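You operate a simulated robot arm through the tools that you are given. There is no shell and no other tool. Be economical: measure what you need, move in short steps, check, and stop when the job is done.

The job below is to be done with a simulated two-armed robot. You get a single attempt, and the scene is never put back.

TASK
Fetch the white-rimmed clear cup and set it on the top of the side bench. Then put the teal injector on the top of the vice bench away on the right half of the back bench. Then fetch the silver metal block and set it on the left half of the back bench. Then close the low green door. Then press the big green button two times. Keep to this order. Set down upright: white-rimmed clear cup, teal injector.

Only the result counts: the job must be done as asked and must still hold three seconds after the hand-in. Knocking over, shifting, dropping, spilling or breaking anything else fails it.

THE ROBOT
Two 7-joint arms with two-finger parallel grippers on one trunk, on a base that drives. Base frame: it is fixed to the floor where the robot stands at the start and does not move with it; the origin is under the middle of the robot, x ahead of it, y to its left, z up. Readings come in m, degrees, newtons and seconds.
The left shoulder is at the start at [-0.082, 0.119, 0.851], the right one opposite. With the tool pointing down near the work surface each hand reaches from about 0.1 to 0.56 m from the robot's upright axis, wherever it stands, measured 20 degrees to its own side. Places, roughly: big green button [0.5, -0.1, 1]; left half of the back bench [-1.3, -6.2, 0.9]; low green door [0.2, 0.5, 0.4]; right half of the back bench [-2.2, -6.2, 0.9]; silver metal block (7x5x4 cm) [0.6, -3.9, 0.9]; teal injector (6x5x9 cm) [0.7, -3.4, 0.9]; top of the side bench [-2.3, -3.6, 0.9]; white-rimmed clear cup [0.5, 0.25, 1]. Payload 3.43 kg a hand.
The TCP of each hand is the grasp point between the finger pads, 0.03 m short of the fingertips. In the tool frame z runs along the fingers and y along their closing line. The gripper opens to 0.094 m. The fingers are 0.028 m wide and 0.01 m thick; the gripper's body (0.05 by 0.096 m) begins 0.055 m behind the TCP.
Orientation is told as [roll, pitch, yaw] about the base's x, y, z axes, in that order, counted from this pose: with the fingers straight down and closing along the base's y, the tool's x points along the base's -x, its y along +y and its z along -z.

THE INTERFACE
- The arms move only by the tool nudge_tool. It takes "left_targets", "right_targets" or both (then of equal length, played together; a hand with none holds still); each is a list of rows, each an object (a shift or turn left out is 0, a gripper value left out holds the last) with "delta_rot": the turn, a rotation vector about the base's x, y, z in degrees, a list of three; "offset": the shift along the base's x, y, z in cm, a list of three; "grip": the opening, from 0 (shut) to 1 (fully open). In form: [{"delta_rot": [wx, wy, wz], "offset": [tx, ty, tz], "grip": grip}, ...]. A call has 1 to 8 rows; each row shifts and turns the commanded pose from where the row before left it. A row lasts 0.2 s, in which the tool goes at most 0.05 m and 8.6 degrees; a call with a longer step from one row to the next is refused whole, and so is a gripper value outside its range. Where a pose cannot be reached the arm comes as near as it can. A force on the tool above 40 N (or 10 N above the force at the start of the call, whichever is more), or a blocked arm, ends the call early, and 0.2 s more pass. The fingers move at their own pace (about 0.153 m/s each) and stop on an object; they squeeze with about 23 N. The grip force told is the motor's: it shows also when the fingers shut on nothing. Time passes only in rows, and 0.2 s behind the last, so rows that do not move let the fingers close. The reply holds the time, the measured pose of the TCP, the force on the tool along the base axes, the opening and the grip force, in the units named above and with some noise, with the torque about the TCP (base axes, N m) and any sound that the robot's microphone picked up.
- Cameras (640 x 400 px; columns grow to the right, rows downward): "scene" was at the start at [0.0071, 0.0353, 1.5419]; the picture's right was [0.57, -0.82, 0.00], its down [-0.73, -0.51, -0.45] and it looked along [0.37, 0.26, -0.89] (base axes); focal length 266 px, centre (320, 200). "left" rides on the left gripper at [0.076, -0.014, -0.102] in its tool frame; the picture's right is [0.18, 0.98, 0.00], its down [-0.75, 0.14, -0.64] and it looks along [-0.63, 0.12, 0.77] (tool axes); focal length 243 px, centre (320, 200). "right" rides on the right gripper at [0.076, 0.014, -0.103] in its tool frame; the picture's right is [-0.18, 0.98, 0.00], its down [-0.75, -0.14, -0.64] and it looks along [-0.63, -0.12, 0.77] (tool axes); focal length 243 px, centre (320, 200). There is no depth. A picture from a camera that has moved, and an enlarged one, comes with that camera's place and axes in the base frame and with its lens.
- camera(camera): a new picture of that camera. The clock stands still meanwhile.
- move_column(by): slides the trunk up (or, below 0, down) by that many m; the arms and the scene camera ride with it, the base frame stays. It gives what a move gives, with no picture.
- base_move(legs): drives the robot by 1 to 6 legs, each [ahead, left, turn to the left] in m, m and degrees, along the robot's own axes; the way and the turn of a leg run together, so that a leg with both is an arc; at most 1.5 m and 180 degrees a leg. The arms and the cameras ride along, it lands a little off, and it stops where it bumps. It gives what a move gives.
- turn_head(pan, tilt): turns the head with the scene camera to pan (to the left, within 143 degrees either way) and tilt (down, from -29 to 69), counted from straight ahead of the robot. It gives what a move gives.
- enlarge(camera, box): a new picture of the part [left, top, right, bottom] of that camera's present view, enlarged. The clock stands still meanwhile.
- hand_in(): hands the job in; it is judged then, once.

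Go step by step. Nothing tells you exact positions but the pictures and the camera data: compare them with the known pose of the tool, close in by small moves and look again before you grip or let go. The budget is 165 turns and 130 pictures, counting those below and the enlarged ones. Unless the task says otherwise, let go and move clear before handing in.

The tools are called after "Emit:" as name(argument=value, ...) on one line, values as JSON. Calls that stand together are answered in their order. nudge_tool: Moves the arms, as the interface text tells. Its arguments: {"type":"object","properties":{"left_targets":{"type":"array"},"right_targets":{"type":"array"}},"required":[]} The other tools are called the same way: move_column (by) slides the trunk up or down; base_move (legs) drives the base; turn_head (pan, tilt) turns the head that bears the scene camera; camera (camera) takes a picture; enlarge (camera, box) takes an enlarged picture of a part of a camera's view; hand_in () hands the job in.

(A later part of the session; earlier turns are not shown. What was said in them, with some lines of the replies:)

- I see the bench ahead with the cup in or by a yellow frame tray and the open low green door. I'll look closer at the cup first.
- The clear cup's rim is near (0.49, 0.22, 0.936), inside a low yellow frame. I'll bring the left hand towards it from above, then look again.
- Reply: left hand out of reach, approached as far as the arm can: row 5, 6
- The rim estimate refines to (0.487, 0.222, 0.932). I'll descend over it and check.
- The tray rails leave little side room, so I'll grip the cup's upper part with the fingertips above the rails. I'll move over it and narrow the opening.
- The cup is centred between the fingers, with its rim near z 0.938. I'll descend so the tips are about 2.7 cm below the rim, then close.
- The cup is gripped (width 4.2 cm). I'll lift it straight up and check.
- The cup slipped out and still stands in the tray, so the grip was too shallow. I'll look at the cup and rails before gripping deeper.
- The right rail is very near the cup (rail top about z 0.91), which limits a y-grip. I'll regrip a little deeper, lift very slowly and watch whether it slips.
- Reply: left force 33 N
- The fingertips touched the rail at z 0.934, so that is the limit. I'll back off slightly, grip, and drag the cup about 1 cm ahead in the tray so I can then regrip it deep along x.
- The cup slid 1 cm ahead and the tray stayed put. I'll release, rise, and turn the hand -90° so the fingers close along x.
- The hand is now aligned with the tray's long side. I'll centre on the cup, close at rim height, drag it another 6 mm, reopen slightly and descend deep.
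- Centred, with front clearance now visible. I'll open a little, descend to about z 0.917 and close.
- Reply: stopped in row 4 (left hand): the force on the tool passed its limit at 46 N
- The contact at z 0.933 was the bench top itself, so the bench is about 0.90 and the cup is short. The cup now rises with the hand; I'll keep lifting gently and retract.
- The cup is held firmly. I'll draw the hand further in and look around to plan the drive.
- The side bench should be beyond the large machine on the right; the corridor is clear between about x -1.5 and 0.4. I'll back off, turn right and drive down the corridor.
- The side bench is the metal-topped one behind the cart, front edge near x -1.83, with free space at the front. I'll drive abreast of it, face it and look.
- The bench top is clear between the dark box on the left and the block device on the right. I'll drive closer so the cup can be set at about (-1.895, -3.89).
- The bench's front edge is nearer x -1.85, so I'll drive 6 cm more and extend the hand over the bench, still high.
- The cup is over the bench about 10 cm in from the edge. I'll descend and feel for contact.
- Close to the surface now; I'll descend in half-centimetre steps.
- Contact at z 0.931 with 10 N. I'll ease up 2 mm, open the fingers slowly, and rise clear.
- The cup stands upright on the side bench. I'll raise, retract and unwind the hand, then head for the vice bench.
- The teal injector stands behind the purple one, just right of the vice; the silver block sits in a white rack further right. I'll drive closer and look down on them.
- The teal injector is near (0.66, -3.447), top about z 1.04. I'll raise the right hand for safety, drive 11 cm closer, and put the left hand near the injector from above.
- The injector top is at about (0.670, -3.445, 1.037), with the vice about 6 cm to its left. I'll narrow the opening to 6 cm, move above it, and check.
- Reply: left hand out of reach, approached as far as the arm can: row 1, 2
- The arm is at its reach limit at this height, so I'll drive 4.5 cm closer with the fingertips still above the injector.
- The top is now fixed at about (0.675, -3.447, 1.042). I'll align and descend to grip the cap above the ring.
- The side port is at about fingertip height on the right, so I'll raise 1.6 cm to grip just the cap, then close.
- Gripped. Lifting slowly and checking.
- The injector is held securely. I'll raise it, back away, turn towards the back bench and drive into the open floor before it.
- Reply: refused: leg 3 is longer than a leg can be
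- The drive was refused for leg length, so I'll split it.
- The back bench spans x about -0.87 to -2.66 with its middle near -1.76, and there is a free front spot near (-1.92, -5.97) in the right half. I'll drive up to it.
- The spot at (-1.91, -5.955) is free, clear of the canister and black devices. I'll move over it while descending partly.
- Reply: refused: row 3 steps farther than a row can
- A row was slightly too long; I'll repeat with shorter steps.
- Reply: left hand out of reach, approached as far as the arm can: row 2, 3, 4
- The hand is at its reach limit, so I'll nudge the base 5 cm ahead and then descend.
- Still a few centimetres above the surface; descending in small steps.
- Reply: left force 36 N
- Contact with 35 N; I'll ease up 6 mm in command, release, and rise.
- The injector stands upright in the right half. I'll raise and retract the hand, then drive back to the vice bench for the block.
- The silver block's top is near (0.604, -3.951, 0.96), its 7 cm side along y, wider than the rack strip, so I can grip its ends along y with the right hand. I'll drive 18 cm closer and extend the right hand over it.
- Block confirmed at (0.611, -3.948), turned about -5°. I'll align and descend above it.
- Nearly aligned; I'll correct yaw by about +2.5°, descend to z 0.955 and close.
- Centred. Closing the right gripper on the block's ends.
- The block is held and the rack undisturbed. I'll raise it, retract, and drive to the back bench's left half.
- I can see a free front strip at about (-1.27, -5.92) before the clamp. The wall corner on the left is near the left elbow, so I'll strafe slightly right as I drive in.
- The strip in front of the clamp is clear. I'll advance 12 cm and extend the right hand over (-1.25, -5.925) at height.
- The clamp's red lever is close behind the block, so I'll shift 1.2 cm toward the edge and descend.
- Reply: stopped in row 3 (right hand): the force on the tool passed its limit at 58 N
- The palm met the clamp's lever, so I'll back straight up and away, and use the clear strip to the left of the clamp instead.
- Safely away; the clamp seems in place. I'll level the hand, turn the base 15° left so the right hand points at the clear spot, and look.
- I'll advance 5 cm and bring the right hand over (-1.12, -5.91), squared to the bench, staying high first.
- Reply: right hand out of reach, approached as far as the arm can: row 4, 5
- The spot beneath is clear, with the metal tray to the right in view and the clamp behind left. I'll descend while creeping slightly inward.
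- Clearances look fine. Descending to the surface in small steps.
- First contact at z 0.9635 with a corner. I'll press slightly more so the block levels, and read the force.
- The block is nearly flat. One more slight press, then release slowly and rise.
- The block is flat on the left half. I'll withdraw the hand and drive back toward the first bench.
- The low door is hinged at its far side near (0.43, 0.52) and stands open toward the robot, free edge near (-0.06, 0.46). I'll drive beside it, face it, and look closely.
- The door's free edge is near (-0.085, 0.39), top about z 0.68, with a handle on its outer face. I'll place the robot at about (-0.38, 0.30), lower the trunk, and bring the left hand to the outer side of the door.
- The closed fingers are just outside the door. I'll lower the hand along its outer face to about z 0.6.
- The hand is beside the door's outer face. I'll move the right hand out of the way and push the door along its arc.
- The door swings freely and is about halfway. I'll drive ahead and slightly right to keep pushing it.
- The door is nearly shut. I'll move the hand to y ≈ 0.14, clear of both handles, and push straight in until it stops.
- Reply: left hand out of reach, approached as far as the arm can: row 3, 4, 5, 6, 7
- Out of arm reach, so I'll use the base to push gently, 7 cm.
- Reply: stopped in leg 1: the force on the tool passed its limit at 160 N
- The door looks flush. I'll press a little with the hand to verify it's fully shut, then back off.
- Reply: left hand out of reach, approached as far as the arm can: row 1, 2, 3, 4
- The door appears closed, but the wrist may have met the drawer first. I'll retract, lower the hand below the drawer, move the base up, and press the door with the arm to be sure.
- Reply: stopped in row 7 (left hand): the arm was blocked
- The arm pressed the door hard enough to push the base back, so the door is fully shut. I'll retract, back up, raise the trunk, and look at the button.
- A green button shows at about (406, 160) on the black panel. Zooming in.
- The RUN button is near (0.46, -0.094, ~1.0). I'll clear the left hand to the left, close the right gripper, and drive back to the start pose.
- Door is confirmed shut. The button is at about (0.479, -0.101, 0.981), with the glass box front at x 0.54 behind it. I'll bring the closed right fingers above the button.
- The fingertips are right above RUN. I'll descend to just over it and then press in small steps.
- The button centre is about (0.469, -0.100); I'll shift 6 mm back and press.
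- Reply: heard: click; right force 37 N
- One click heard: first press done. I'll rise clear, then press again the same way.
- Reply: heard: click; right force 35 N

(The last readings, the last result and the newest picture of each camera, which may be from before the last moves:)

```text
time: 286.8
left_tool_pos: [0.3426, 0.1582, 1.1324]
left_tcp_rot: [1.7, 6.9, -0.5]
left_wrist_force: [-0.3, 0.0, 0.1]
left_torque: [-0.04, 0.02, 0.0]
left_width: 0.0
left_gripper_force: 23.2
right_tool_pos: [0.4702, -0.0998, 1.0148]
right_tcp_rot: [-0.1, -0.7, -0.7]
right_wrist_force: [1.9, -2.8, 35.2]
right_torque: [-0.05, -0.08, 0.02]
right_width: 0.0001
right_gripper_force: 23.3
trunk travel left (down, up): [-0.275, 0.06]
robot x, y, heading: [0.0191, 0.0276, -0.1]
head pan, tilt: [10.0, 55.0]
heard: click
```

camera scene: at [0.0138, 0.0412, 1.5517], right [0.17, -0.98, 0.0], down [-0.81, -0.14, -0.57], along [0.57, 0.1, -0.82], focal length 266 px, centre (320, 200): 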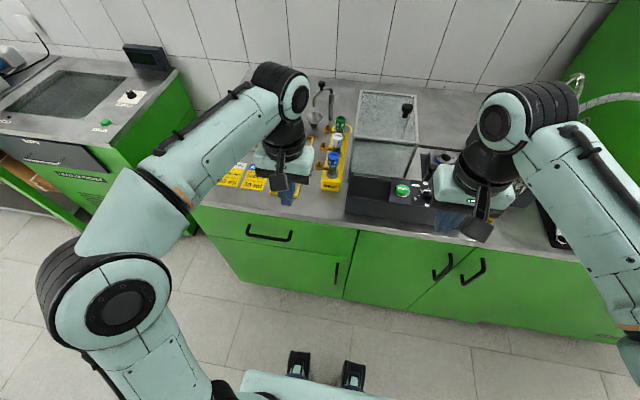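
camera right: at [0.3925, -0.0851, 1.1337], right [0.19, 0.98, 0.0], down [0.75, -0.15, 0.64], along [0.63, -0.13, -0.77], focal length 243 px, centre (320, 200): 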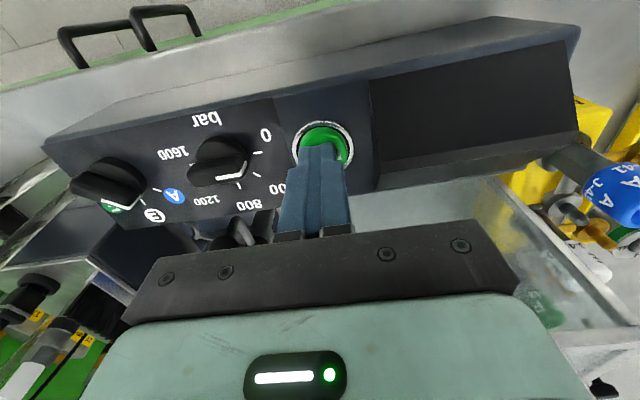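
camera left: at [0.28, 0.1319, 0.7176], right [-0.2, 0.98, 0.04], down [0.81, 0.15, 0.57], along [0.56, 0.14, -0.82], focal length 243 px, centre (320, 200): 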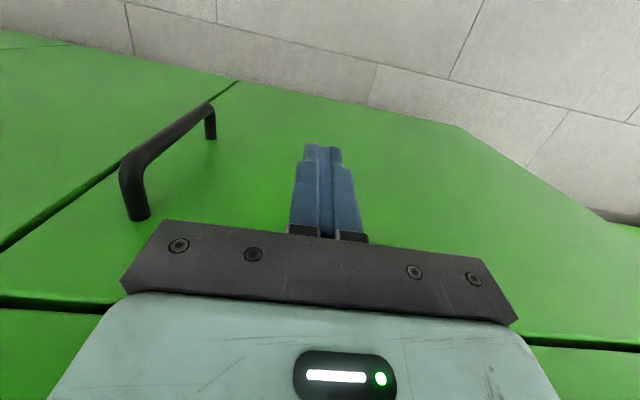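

Second click heard. I'll rise and withdraw, back off, and take a final look.

Emit:
nudge_tool(right_targets=[{"offset": [0, 0, 2]}, {"offset": [0, 0, 4]}, {"offset": [-2, 0, 4]}, {"offset": [-4.5, 0, 1]}, {"offset": [-4.5, 0, 0]}, {"offset": [-4, 0, 0]}])

Emit:
base_move(legs=[[-0.25, 0, 0]])

Emit:
camera(camera="scene")

```text
time: 288.2
left_tool_pos: [0.3422, 0.1588, 1.132]
left_tcp_rot: [1.6, 6.8, -0.5]
left_wrist_force: [-0.4, -0.8, 0.3]
left_torque: [-0.01, -0.03, -0.01]
left_width: 0.0001
left_gripper_force: 23.1
right_tool_pos: [0.3202, -0.1013, 1.1216]
right_tcp_rot: [-0.1, -0.1, -0.7]
right_wrist_force: [-0.1, 0.1, -0.7]
right_torque: [-0.01, 0.0, -0.01]
right_width: 0.0
right_gripper_force: 23.1
trunk travel left (down, up): [-0.275, 0.06]
robot x, y, heading: [0.0245, 0.0293, 0.2]
head pan, tilt: [10.0, 55.0]
```

```text
time: 290.1
left_tool_pos: [0.0934, 0.1593, 1.1337]
left_tcp_rot: [1.6, 6.9, -0.4]
left_wrist_force: [-1.1, 0.0, -0.4]
left_torque: [0.01, -0.02, -0.03]
left_width: 0.0
left_gripper_force: 22.7
right_tool_pos: [0.0699, -0.1029, 1.122]
right_tcp_rot: [-0.2, 0.0, -0.6]
right_wrist_force: [-0.2, -0.3, -0.2]
right_torque: [0.01, -0.05, -0.02]
right_width: 0.0
right_gripper_force: 23.0
trunk travel left (down, up): [-0.275, 0.06]
robot x, y, heading: [-0.2279, 0.0289, 0.1]
head pan, tilt: [10.0, 55.0]
```

```text
13 pictures are left
camera scene: at [-0.2017, 0.0411, 1.5517], right [0.18, -0.98, 0.0], down [-0.81, -0.14, -0.57], along [0.56, 0.1, -0.82], focal length 266 px, centre (320, 200)
```

scene: 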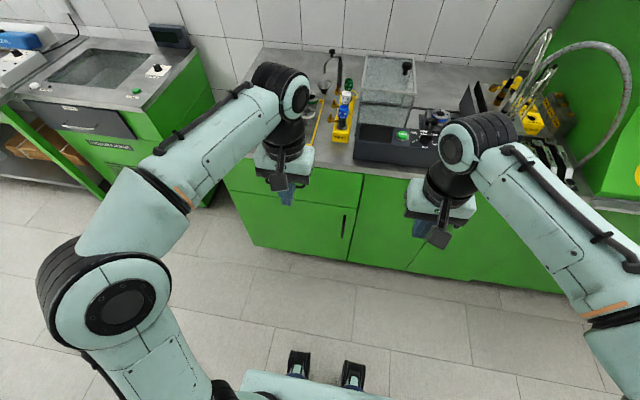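

The door is shut, the button got two clicks, and both hands are clear. Handing in.

Emit:
hand_in()

```text
The job is handed in.
```

I did all five steps in the order you gave and handed the job in.

- **Cup:** it stands upright on the side bench. On the first try it slipped from the grip, but it stayed standing in its tray and I picked it up again.
- **Injector:** it stands upright on the right half of the back bench.
- **Silver block:** it lies flat on the left half of the back bench. While placing it, the hand pressed a lever on the clamp there with about 58 N. The clamp looked unmoved in the pictures afterwards, but I couldn't rule out a small shift.
- **Green door:** it is shut. I pushed on it until the robot's base slid back. Earlier, while closing it, the base drive stopped on a 160 N bump, probably the wrist against the drawer front.
- **Green button:** I pressed it twice and heard a click each time.
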